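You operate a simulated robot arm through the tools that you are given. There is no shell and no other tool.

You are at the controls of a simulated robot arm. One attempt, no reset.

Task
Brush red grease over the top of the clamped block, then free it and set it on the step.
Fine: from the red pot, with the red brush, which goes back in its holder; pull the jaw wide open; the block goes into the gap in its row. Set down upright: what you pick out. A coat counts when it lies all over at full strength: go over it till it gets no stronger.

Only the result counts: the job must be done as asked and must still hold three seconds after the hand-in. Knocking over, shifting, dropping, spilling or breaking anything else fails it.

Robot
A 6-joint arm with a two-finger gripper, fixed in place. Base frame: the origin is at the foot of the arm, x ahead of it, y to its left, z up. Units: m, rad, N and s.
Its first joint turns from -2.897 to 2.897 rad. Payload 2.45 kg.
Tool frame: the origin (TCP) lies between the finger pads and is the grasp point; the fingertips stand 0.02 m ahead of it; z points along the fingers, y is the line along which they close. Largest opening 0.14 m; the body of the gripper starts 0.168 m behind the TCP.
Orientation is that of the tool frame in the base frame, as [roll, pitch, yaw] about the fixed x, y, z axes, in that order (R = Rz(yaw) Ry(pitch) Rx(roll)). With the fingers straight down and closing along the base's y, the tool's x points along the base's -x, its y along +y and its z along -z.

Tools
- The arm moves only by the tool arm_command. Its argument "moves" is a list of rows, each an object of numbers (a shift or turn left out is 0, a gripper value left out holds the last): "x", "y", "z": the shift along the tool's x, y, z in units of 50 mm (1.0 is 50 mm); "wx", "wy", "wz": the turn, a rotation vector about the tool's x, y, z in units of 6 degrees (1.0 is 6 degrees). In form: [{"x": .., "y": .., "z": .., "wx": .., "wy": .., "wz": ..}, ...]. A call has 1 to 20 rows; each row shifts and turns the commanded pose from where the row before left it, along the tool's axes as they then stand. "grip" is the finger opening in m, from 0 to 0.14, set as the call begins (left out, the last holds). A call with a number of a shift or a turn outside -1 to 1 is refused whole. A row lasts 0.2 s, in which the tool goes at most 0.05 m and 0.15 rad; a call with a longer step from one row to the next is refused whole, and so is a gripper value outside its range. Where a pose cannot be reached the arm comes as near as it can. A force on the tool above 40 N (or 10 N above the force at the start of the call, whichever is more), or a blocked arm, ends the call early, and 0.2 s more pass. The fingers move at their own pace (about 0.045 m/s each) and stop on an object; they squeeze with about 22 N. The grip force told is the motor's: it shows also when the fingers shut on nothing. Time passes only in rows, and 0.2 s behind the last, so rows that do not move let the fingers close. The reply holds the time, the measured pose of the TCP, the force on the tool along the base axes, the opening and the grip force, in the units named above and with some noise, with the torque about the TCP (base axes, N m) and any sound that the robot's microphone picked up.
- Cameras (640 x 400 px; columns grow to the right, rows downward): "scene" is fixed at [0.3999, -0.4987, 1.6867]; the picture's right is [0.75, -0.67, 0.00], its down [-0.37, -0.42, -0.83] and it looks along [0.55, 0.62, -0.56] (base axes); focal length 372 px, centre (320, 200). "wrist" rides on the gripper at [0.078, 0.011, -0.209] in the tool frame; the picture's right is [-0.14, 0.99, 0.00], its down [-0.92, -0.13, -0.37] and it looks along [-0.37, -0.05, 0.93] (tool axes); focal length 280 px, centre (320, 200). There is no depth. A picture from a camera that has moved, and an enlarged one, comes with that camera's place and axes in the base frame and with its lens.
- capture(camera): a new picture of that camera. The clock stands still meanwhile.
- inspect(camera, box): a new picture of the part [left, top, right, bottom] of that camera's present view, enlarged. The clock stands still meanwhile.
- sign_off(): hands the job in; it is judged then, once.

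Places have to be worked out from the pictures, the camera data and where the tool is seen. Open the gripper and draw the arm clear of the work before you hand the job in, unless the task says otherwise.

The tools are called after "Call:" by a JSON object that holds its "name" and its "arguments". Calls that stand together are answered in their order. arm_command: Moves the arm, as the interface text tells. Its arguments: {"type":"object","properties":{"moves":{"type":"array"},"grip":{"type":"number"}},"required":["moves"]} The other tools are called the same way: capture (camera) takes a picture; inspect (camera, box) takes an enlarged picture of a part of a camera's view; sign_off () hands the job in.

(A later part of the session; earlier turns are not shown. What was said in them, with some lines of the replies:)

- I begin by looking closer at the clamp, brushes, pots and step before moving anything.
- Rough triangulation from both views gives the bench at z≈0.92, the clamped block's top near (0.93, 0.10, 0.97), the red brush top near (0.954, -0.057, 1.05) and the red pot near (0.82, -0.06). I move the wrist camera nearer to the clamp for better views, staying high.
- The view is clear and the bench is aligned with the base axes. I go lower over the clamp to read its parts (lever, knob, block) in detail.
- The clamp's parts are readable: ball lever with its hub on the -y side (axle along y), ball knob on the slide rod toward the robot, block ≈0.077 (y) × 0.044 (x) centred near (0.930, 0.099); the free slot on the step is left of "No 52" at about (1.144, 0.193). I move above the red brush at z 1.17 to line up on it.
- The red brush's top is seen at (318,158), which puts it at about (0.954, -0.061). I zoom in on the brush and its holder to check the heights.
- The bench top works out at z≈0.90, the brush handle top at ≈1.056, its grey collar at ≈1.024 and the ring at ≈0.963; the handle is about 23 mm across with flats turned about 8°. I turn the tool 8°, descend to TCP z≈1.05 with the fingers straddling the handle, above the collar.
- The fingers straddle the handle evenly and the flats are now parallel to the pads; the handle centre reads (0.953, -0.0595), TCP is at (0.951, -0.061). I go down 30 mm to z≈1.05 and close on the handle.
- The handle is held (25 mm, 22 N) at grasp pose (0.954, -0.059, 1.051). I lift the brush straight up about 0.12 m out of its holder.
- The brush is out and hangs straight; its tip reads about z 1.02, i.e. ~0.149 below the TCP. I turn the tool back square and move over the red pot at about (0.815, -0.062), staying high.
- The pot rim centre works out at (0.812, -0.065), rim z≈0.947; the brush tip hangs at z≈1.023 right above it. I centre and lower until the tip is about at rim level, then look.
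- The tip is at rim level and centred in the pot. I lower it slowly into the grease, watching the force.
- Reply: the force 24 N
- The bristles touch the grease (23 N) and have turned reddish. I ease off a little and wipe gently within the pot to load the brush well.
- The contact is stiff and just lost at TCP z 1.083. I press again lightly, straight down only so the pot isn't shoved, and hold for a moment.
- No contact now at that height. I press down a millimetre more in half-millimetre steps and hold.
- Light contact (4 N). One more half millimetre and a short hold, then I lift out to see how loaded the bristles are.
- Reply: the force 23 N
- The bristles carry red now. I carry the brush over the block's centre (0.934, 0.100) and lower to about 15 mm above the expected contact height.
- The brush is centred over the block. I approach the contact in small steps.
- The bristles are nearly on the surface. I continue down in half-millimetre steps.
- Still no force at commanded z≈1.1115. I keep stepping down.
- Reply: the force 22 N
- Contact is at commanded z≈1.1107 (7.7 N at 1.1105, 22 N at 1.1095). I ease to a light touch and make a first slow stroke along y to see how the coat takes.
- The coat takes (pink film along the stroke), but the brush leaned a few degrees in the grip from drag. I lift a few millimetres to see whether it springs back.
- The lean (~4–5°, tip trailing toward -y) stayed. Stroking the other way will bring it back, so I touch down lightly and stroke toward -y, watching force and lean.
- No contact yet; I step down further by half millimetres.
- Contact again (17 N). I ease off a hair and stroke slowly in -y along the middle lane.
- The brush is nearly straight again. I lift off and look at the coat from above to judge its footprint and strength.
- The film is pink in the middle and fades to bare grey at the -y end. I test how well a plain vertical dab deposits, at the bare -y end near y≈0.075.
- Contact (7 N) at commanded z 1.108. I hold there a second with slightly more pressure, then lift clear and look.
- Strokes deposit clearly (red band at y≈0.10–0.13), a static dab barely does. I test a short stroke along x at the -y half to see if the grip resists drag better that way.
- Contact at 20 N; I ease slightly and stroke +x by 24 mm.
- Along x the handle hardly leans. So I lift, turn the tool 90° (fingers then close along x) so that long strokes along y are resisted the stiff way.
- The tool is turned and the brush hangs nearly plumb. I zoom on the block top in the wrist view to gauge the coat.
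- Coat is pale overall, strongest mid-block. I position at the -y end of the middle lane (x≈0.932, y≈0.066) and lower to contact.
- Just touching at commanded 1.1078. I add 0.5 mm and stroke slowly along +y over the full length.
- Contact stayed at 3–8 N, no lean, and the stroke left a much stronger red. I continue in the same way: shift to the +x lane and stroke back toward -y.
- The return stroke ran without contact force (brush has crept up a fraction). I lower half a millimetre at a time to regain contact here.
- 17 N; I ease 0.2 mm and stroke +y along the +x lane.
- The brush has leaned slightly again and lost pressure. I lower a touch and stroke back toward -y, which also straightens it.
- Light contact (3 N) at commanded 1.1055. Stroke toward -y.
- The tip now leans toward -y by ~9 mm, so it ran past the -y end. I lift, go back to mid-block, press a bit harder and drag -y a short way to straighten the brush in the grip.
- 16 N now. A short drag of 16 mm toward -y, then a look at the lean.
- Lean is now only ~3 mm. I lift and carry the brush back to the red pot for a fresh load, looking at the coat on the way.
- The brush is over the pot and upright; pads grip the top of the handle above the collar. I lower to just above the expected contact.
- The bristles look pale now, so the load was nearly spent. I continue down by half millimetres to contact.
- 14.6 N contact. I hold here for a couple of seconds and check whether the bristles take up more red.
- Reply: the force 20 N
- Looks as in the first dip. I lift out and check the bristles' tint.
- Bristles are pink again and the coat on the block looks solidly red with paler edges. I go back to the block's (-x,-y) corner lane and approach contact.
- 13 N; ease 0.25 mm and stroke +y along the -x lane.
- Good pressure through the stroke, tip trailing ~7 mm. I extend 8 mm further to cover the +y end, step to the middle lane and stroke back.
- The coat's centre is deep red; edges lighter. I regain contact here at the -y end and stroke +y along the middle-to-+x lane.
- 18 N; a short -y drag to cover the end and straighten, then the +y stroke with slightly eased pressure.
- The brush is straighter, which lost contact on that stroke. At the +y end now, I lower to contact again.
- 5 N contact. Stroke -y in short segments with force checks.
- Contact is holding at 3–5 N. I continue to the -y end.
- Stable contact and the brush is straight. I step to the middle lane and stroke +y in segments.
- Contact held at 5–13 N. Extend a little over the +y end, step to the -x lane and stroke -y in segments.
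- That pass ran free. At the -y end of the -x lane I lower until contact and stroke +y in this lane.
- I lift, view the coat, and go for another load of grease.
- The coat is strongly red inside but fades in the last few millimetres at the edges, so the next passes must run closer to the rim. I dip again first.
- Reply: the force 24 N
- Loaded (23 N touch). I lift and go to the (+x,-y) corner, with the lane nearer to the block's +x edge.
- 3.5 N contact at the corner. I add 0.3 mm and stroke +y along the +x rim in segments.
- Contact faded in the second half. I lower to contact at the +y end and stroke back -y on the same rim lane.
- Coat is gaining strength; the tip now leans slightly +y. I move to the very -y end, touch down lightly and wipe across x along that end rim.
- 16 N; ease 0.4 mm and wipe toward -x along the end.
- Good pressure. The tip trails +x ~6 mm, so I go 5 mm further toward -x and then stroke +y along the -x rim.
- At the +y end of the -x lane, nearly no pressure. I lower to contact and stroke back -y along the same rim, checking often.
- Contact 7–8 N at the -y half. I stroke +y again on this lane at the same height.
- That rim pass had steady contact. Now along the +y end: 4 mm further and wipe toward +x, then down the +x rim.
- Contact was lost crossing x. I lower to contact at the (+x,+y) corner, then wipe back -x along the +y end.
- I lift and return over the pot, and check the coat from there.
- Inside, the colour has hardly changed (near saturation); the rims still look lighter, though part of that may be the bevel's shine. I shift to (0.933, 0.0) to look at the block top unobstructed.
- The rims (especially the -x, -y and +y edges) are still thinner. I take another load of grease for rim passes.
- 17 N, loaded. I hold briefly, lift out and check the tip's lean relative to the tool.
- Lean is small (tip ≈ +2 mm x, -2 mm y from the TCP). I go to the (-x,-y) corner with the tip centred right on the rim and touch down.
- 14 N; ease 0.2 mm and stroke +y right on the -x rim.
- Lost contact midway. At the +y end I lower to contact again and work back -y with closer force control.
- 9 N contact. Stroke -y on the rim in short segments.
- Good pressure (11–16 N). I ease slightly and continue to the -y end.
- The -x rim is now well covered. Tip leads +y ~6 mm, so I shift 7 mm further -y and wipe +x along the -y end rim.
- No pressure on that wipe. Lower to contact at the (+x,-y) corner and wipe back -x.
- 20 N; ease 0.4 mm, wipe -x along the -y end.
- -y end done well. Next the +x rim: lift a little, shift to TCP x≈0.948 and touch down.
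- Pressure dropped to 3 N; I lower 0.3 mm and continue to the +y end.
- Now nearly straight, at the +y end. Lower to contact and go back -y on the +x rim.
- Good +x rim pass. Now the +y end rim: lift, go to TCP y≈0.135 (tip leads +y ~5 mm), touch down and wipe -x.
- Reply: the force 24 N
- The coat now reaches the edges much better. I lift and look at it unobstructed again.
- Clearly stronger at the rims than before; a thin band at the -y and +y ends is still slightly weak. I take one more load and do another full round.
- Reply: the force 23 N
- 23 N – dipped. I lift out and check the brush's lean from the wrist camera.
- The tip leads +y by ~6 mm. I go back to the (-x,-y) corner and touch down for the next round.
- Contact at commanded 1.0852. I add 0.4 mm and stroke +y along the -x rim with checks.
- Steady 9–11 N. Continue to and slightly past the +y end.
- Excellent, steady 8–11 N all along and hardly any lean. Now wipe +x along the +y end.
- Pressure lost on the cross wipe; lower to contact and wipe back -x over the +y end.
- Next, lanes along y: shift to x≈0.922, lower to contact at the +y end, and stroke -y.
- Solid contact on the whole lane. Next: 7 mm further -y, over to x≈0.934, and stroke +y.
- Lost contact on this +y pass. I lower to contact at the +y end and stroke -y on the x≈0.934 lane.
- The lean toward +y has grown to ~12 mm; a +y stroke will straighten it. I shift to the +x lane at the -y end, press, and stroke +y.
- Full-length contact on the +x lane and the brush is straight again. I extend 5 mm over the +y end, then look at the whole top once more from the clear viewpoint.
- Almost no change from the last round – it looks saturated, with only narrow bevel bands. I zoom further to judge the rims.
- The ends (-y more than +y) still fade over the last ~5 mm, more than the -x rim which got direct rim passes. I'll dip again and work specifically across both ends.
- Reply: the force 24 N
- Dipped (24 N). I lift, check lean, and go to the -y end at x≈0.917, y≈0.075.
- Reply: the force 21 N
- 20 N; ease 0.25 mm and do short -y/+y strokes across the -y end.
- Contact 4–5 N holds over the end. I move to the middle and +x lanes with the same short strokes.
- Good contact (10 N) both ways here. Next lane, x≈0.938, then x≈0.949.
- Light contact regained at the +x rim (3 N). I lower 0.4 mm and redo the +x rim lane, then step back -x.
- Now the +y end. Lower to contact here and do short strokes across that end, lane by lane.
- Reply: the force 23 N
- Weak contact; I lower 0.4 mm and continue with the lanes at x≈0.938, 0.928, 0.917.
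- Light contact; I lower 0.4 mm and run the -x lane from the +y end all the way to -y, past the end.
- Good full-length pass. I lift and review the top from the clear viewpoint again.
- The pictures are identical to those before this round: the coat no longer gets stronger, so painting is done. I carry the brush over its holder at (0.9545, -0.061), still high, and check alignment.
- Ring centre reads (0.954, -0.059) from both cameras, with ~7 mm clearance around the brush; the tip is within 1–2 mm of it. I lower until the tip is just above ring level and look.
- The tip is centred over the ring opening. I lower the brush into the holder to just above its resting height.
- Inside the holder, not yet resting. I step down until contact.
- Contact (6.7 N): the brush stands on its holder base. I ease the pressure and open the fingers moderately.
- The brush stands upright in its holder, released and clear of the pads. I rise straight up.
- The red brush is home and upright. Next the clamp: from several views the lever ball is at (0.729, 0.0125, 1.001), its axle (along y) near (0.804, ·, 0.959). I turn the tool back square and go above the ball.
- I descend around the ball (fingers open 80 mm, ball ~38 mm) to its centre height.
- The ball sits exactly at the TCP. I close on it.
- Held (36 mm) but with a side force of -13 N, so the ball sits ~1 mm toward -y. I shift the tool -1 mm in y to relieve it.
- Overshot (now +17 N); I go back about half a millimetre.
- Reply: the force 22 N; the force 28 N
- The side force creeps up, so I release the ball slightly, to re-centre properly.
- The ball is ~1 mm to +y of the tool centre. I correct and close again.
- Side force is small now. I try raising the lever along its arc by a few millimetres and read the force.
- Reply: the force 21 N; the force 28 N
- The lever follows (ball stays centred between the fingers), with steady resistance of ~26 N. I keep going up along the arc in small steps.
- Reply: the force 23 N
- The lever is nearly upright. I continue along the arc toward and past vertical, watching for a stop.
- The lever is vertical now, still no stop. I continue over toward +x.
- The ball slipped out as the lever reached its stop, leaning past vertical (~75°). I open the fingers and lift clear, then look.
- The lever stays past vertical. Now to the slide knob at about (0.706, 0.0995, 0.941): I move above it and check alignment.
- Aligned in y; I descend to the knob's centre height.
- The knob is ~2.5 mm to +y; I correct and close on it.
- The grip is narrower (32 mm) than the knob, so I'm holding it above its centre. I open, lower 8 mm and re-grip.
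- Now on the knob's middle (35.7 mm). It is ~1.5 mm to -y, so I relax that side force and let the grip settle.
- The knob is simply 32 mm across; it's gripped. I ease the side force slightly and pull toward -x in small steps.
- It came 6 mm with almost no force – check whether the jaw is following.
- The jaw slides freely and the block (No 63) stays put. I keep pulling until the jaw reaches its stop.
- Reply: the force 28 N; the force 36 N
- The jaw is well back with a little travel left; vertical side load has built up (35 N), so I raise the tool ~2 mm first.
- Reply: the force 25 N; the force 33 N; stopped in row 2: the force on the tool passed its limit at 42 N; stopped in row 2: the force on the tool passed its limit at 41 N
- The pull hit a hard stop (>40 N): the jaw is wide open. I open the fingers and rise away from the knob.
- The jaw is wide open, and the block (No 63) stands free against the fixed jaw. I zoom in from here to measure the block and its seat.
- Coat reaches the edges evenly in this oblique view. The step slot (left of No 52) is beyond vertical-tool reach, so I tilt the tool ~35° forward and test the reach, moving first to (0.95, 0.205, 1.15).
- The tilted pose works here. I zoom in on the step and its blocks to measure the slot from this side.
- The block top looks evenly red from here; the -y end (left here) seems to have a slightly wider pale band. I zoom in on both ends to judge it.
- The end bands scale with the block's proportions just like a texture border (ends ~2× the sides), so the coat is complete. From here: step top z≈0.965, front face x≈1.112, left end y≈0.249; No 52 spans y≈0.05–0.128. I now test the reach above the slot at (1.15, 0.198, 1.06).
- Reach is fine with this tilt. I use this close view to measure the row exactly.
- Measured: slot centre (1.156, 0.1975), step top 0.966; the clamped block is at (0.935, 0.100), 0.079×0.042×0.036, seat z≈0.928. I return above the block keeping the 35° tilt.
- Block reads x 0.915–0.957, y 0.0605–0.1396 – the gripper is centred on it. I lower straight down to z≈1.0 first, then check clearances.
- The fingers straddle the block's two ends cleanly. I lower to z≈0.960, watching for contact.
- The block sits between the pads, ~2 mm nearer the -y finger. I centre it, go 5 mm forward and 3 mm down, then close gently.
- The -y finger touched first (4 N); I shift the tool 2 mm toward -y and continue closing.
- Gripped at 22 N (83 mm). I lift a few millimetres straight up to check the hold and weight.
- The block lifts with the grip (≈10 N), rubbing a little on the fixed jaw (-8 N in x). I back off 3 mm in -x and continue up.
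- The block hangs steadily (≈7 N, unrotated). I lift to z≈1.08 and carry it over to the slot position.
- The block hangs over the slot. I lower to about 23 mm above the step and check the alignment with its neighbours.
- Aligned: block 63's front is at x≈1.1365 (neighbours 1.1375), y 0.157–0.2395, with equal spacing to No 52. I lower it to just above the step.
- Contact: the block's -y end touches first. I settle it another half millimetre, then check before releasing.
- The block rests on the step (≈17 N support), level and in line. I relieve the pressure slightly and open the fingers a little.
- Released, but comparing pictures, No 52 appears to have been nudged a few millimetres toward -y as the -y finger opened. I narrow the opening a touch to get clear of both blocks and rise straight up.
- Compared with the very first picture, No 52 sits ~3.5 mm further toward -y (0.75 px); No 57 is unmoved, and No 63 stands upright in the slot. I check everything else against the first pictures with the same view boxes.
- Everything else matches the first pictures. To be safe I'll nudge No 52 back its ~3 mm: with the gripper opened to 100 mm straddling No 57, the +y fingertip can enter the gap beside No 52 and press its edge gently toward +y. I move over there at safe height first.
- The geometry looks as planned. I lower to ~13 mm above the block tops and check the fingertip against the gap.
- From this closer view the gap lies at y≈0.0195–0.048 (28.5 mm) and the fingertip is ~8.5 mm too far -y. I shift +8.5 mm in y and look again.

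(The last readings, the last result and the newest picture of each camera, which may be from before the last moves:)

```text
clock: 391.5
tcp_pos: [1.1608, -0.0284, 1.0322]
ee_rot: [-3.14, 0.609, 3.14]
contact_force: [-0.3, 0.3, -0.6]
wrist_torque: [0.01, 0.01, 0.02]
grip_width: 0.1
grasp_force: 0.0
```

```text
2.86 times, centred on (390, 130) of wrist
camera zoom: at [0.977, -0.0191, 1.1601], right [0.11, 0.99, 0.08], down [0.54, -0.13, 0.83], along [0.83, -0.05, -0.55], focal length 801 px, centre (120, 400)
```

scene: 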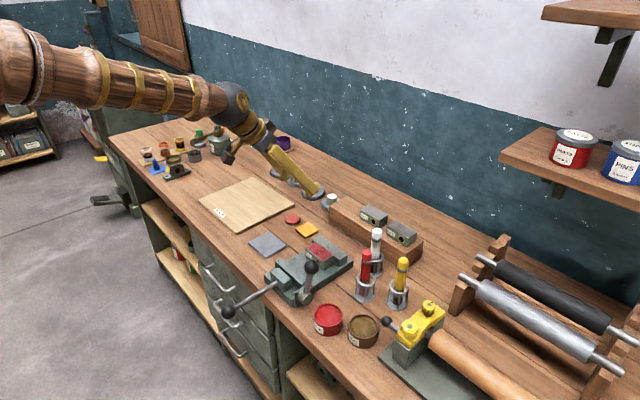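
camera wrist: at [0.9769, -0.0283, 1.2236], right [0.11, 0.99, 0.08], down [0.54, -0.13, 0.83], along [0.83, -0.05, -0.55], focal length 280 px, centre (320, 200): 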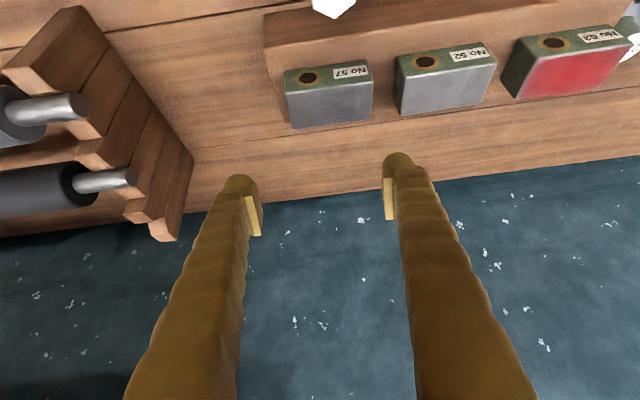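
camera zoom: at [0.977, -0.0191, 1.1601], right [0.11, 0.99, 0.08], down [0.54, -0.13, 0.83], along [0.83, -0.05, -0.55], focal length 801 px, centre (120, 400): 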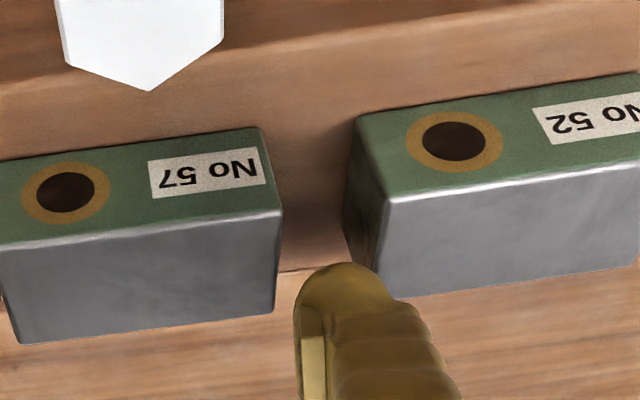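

The tip would now land ~3 mm too near No 52, so I go back 2.5 mm in y and lower gently, watching the force.

Call:
{"name": "arm_command", "arguments": {"moves": [{"y": -0.05}, {"x": 0.0574, "z": 0.0819}, {"x": 0}]}}

Call:
{"name": "arm_command", "arguments": {"moves": [{"x": 0.0344, "z": 0.0492}, {"x": 0}]}}

Call:
{"name": "arm_command", "arguments": {"moves": [{"x": 0.0344, "z": 0.0492}, {"x": 0}]}}

Call:
{"name": "inspect", "arguments": {"camera": "wrist", "box": [300, 60, 480, 200]}}

```text
clock: 392.3
tcp_pos: [1.1604, -0.0326, 1.0261]
ee_rot: [3.141, 0.609, -3.141]
contact_force: [0.1, -0.5, 0.1]
wrist_torque: [-0.01, -0.04, 0.03]
grip_width: 0.1
grasp_force: 0.0
```

```text
clock: 392.9
tcp_pos: [1.1595, -0.0328, 1.0231]
ee_rot: [3.141, 0.61, 3.14]
contact_force: [0.3, 0.0, -0.5]
wrist_torque: [0.0, 0.03, -0.03]
grip_width: 0.1
grasp_force: 0.0
```

```text
clock: 393.5
tcp_pos: [1.1606, -0.0327, 1.0208]
ee_rot: [3.14, 0.608, 3.141]
contact_force: [1.5, 2.4, 2.1]
wrist_torque: [0.15, -0.04, -0.08]
grip_width: 0.102
grasp_force: 1.6
```

```text
2.86 times, centred on (390, 130) of wrist
camera zoom: at [0.9769, -0.0218, 1.1485], right [0.11, 0.99, 0.08], down [0.54, -0.13, 0.83], along [0.83, -0.05, -0.55], focal length 801 px, centre (120, 400)
```

zoom: 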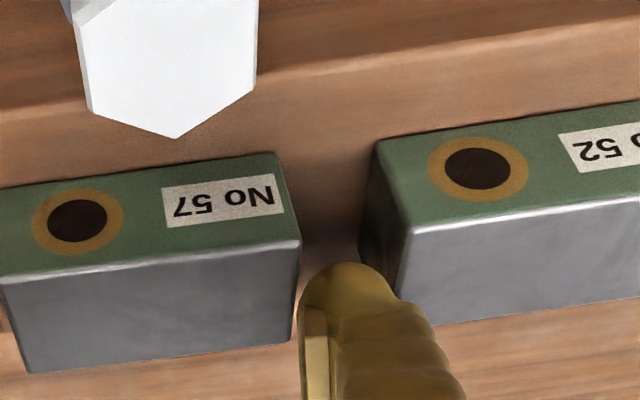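

Light contact with No 57's edge on the inner side (2.4 N, finger deflected 2 mm). I immediately move +2 mm in y, away from it.

Call:
{"name": "arm_command", "arguments": {"moves": [{"y": 0.04}, {"y": 0}]}}

Call:
{"name": "inspect", "arguments": {"camera": "scene", "box": [345, 195, 415, 245]}}

Call:
{"name": "inspect", "arguments": {"camera": "wrist", "box": [300, 60, 480, 200]}}

```text
clock: 394.1
tcp_pos: [1.1613, -0.0303, 1.0197]
ee_rot: [-3.141, 0.608, -3.141]
contact_force: [0.4, 0.1, 0.4]
wrist_torque: [0.02, -0.03, 0.01]
grip_width: 0.1001
grasp_force: 0.1
```

```text
8.00 times, centred on (380, 220) of scene
camera zoom: at [0.3999, -0.4987, 1.6867], right [0.75, -0.67, 0.0], down [-0.37, -0.42, -0.83], along [0.55, 0.62, -0.56], focal length 2978 px, centre (-160, 40)
```

zoom: 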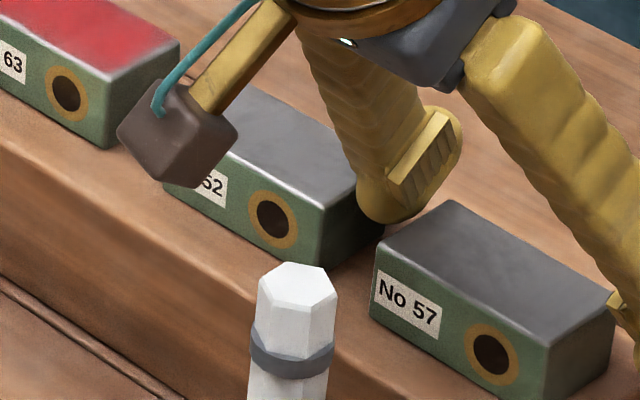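

```text
2.86 times, centred on (390, 130) of wrist
camera zoom: at [0.977, -0.0195, 1.1481], right [0.11, 0.99, 0.08], down [0.54, -0.13, 0.83], along [0.83, -0.05, -0.55], focal length 801 px, centre (120, 400)
```

zoom: 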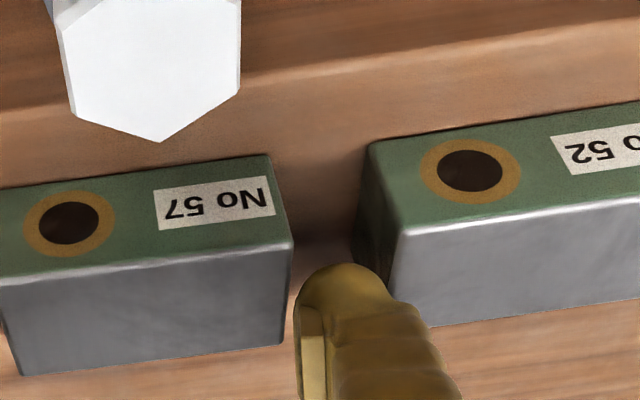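

No 57 hasn't moved (same pixels). Now I push +y in small steps against No 52's edge and watch force and opening.

Call:
{"name": "arm_command", "arguments": {"moves": [{"y": 0.02}, {"y": 0}]}}

Call:
{"name": "arm_command", "arguments": {"moves": [{"y": 0.02}, {"y": 0}]}}

```text
clock: 394.7
tcp_pos: [1.1604, -0.0283, 1.0201]
ee_rot: [-3.141, 0.609, 3.141]
contact_force: [-0.5, -0.3, -0.1]
wrist_torque: [-0.03, -0.01, -0.01]
grip_width: 0.1002
grasp_force: 0.1
```

```text
clock: 395.3
tcp_pos: [1.1608, -0.0285, 1.0208]
ee_rot: [3.14, 0.61, -3.142]
contact_force: [0.1, -0.3, 0.9]
wrist_torque: [0.01, 0.05, -0.02]
grip_width: 0.1001
grasp_force: 0.0
```

Call:
{"name": "arm_command", "arguments": {"moves": [{"y": 0.02}, {"y": 0}]}}

Call:
{"name": "arm_command", "arguments": {"moves": [{"y": 0.02}, {"y": 0}]}}

Call:
{"name": "inspect", "arguments": {"camera": "scene", "box": [345, 195, 415, 245]}}

```text
clock: 395.9
tcp_pos: [1.1603, -0.0259, 1.0206]
ee_rot: [3.141, 0.607, -3.142]
contact_force: [-0.2, -0.6, -0.7]
wrist_torque: [-0.01, 0.02, 0.0]
grip_width: 0.1002
grasp_force: 0.0
```

```text
clock: 396.5
tcp_pos: [1.1595, -0.0247, 1.0197]
ee_rot: [3.141, 0.61, -3.142]
contact_force: [0.2, 0.6, -0.2]
wrist_torque: [0.01, 0.0, 0.02]
grip_width: 0.1001
grasp_force: 0.1
```

```text
8.00 times, centred on (380, 220) of scene
camera zoom: at [0.3999, -0.4987, 1.6867], right [0.75, -0.67, 0.0], down [-0.37, -0.42, -0.83], along [0.55, 0.62, -0.56], focal length 2978 px, centre (-160, 40)
```

zoom: 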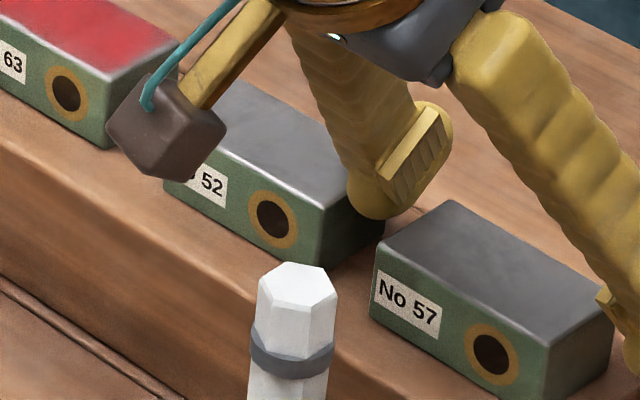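

No contact yet after 4 mm; I keep stepping.

Call:
{"name": "arm_command", "arguments": {"moves": [{"y": 0.02}, {"y": 0.02}, {"y": 0}]}}

Call:
{"name": "arm_command", "arguments": {"moves": [{"y": 0.02}, {"y": 0}]}}

Call:
{"name": "arm_command", "arguments": {"moves": [{"y": 0.02}, {"y": 0}]}}

Call:
{"name": "inspect", "arguments": {"camera": "scene", "box": [345, 195, 415, 245]}}

Call:
{"name": "inspect", "arguments": {"camera": "wrist", "box": [300, 60, 480, 200]}}

```text
clock: 397.3
tcp_pos: [1.16, -0.0233, 1.0197]
ee_rot: [3.141, 0.608, -3.141]
contact_force: [-0.3, 1.1, -1.2]
wrist_torque: [0.0, 0.01, 0.0]
grip_width: 0.0996
grasp_force: 0.0
```

```text
clock: 397.9
tcp_pos: [1.1608, -0.0229, 1.019]
ee_rot: [3.141, 0.607, 3.141]
contact_force: [0.2, -2.1, 2.0]
wrist_torque: [0.0, -0.03, 0.0]
grip_width: 0.0986
grasp_force: 0.0
```

```text
clock: 398.5
tcp_pos: [1.1613, -0.0216, 1.0208]
ee_rot: [-3.14, 0.61, 3.14]
contact_force: [1.6, -3.1, 0.8]
wrist_torque: [0.03, 0.01, -0.07]
grip_width: 0.0979
grasp_force: 0.1
```

```text
8.00 times, centred on (380, 220) of scene
camera zoom: at [0.3999, -0.4987, 1.6867], right [0.75, -0.67, 0.0], down [-0.37, -0.42, -0.83], along [0.55, 0.62, -0.56], focal length 2978 px, centre (-160, 40)
```

zoom: 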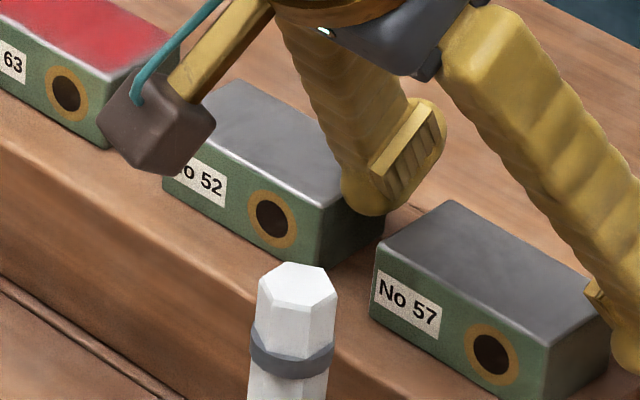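

```text
2.86 times, centred on (390, 130) of wrist
camera zoom: at [0.9763, -0.0113, 1.1483], right [0.11, 0.99, 0.08], down [0.54, -0.13, 0.83], along [0.83, -0.05, -0.55], focal length 801 px, centre (120, 400)
```

zoom: 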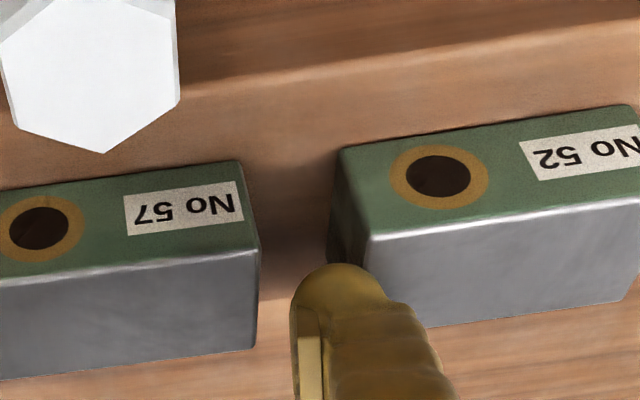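

Now touching No 52's edge (3 N, finger yielding 2 mm). I keep pressing in half-millimetre steps and watch the block.

Call:
{"name": "arm_command", "arguments": {"moves": [{"y": 0.02}, {"y": 0}]}}

Call:
{"name": "arm_command", "arguments": {"moves": [{"y": 0.02}, {"y": 0}]}}

Call:
{"name": "arm_command", "arguments": {"moves": [{"y": 0.02}, {"y": 0}]}}

Call:
{"name": "inspect", "arguments": {"camera": "scene", "box": [345, 195, 415, 245]}}

```text
clock: 399.1
tcp_pos: [1.1598, -0.0202, 1.0206]
ee_rot: [3.14, 0.611, 3.14]
contact_force: [0.1, -3.9, 2.5]
wrist_torque: [0.12, 0.03, 0.06]
grip_width: 0.098
grasp_force: 0.0
```

```text
clock: 399.7
tcp_pos: [1.1601, -0.0196, 1.0202]
ee_rot: [-3.139, 0.61, -3.141]
contact_force: [1.3, -3.0, 0.8]
wrist_torque: [0.09, 0.03, -0.03]
grip_width: 0.098
grasp_force: 0.0
```

```text
clock: 400.3
tcp_pos: [1.1611, -0.0186, 1.02]
ee_rot: [-3.141, 0.609, 3.141]
contact_force: [-0.6, -2.5, -0.8]
wrist_torque: [-0.07, 0.0, -0.01]
grip_width: 0.0984
grasp_force: 0.1
```

```text
8.00 times, centred on (380, 220) of scene
camera zoom: at [0.3999, -0.4987, 1.6867], right [0.75, -0.67, 0.0], down [-0.37, -0.42, -0.83], along [0.55, 0.62, -0.56], focal length 2978 px, centre (-160, 40)
```

zoom: 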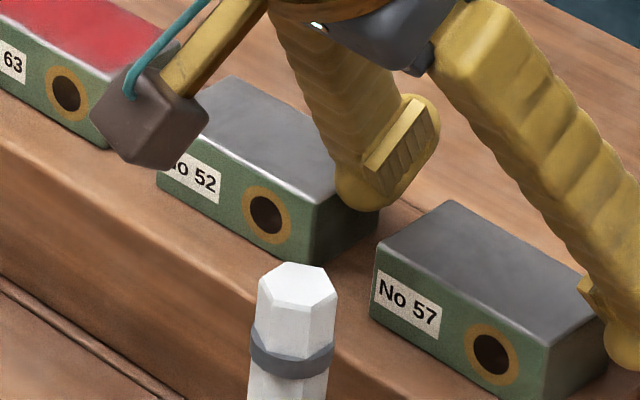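

No 52's bore is now at (266,215) versus (266,214) in the very first picture – back in place within half a millimetre. I back off 4 mm from it and rise straight up.

Call:
{"name": "arm_command", "arguments": {"moves": [{"y": -0.04}, {"y": -0.04}, {"y": 0}]}}

Call:
{"name": "arm_command", "arguments": {"moves": [{"x": -0.057, "z": -0.082}, {"x": -0.115, "z": -0.164}, {"x": -0.23, "z": -0.328}, {"x": -0.344, "z": -0.492}, {"x": -0.344, "z": -0.492}, {"x": 0}]}}

Call:
{"name": "inspect", "arguments": {"camera": "scene", "box": [300, 170, 440, 270]}}

```text
clock: 401.1
tcp_pos: [1.1606, -0.0227, 1.0215]
ee_rot: [-3.142, 0.609, -3.142]
contact_force: [0.1, -0.2, -0.6]
wrist_torque: [0.03, -0.02, 0.0]
grip_width: 0.1
grasp_force: 0.1
```

```text
clock: 402.5
tcp_pos: [1.1596, -0.0223, 1.1176]
ee_rot: [3.142, 0.609, -3.141]
contact_force: [-0.2, 0.8, 0.6]
wrist_torque: [0.02, -0.03, 0.0]
grip_width: 0.0999
grasp_force: 0.1
```

```text
4.00 times, centred on (370, 220) of scene
camera zoom: at [0.3999, -0.4987, 1.6867], right [0.75, -0.67, 0.0], down [-0.37, -0.42, -0.83], along [0.55, 0.62, -0.56], focal length 1489 px, centre (120, 120)
```

zoom: 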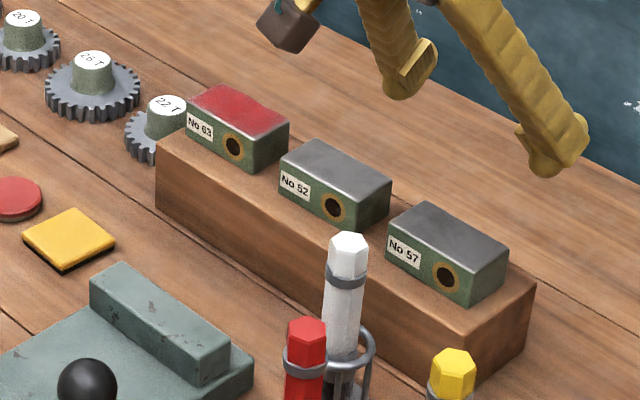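

All three blocks now line up: No 52 and No 57 are exactly where they were at the start, No 63 fills the gap. I withdraw up and back, open the gripper fully and turn the tool upright.

Call:
{"name": "arm_command", "arguments": {"moves": [{"x": -0.3, "z": -0.43}, {"x": 0.426, "y": 0.2, "z": -0.7865}, {"x": 0.426, "y": 0.2, "z": -0.7865}, {"x": 0.426, "y": 0.2, "z": -0.7865}, {"x": 0.426, "y": 0.2, "z": -0.7865}, {"x": 0.426, "y": 0.2, "z": -0.7865}, {"x": 0.426, "y": 0.2, "z": -0.7865}, {"x": 0.426, "y": 0.2, "z": -0.7865}, {"x": 0.426, "y": 0.2, "z": -0.7865}, {"x": 0.426, "y": 0.2, "z": -0.7865}, {"x": 0}]}}

Call:
{"name": "arm_command", "arguments": {"moves": [{"wy": 0.97}, {"wy": 0.97}, {"wy": 0.97}, {"wy": 0.97}, {"wy": 0.97}, {"wy": 0.97}, {"wy": 0}, {"wy": 0}], "grip": 0.14}}

Call:
{"name": "capture", "arguments": {"camera": "scene"}}

Call:
{"name": "capture", "arguments": {"camera": "wrist"}}

Call:
{"name": "inspect", "arguments": {"camera": "scene", "box": [240, 180, 440, 350]}}

```text
clock: 404.9
tcp_pos: [0.8025, 0.0682, 1.3233]
ee_rot: [-3.142, 0.61, 3.141]
contact_force: [0.0, 0.1, 0.5]
wrist_torque: [0.0, 0.01, 0.0]
grip_width: 0.1
grasp_force: 0.0
```

```text
clock: 406.7
tcp_pos: [0.8023, 0.0668, 1.3228]
ee_rot: [-3.141, 0.0, 3.142]
contact_force: [-0.2, -0.2, -0.3]
wrist_torque: [-0.06, -0.02, 0.02]
grip_width: 0.14
grasp_force: 0.1
```

```text
taken
```

scene: 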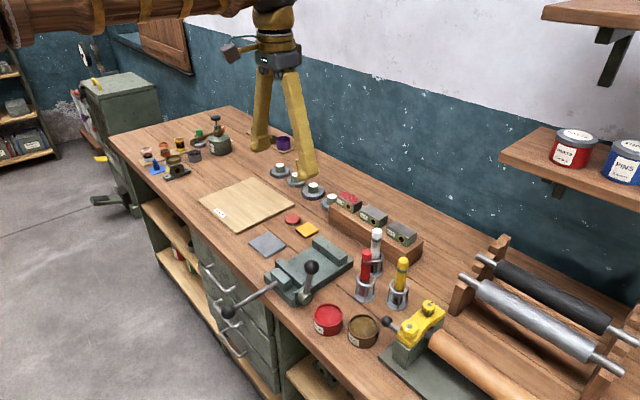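

```text
taken
camera wrist: at [0.7227, 0.0775, 1.5327], right [0.14, 0.99, 0.0], down [0.92, -0.13, 0.37], along [0.36, -0.05, -0.93], focal length 280 px, centre (320, 200)
```

wrist: 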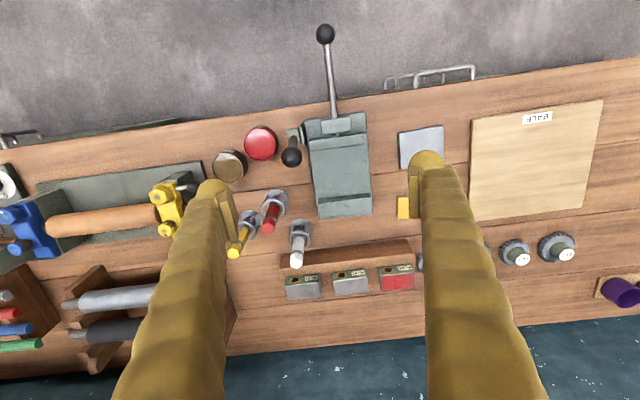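

```text
2.35 times, centred on (340, 265) of scene
camera zoom: at [0.3999, -0.4987, 1.6867], right [0.75, -0.67, 0.0], down [-0.37, -0.42, -0.83], along [0.55, 0.62, -0.56], focal length 876 px, centre (273, 47)
```

zoom: 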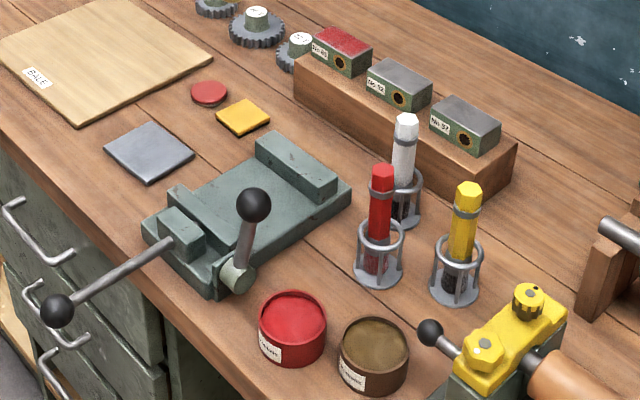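

Everything is in place: brush in its holder, jaw wide open, block 63 in the gap, neighbours and pots unmoved. One last close look at the coated top and the row before handing in.

Call:
{"name": "inspect", "arguments": {"camera": "scene", "box": [332, 185, 376, 217]}}

Call:
{"name": "inspect", "arguments": {"camera": "scene", "box": [345, 240, 415, 310]}}

```text
12.50 times, centred on (354, 201) of scene
camera zoom: at [0.3999, -0.4987, 1.6867], right [0.75, -0.67, 0.0], down [-0.37, -0.42, -0.83], along [0.55, 0.62, -0.56], focal length 4654 px, centre (-105, 188)
```

zoom: 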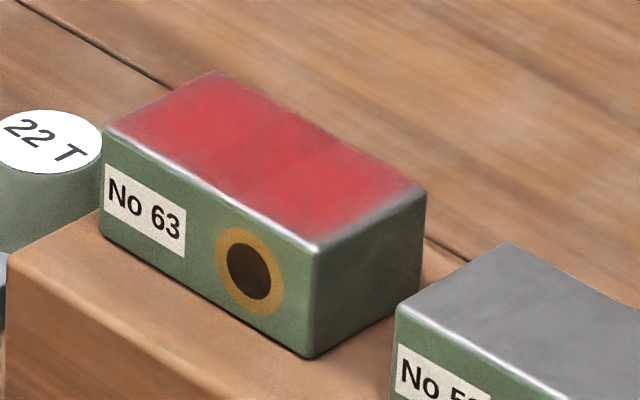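

```text
5.71 times, centred on (380, 275) of scene
camera zoom: at [0.3999, -0.4987, 1.6867], right [0.75, -0.67, 0.0], down [-0.37, -0.42, -0.83], along [0.55, 0.62, -0.56], focal length 2128 px, centre (-23, -229)
```

zoom: 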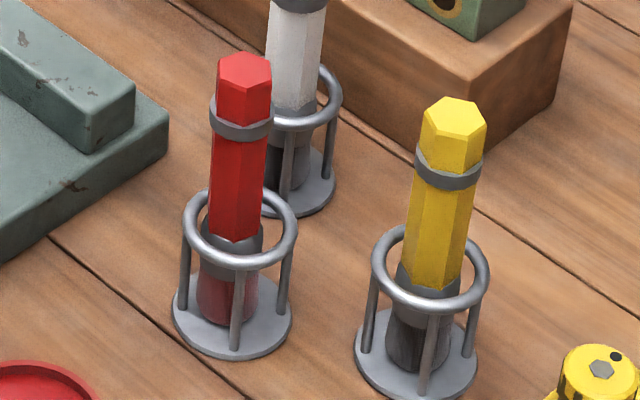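

The coat is even to the edges, the block stands upright in its slot, and the red brush stands in its holder. The gripper is open and the arm is clear, so I hand the job in.

Call:
{"name": "sign_off", "arguments": {}}

```text
The job is handed in.
```

I brushed the block's top with red grease, freed it from the clamp, and set it upright in the gap on the step. The job is handed in, but I haven't seen how it was judged.

- **Coat:** I used the red brush and the red pot. I kept going, with several dips, until a further round made no visible difference. A thin paler band still shows along the edges, widest at the two short ends. I took it to be how the coat is drawn rather than missing grease, but I could not confirm that.
- **Brush:** It is back in its holder, standing upright.
- **Clamp:** The lever is released and the jaw is pulled back to its stop.
- **Block:** No 63 stands in the gap to the left of No 52, in line with the row.
- **Disturbance:** When I opened the gripper, one finger pushed No 52 about 3 mm sideways. I nudged it back, and it now matches the first picture to within about half a millimetre. While doing that I also touched No 57 lightly, and the pictures show it did not move. Nothing else looked out of place.
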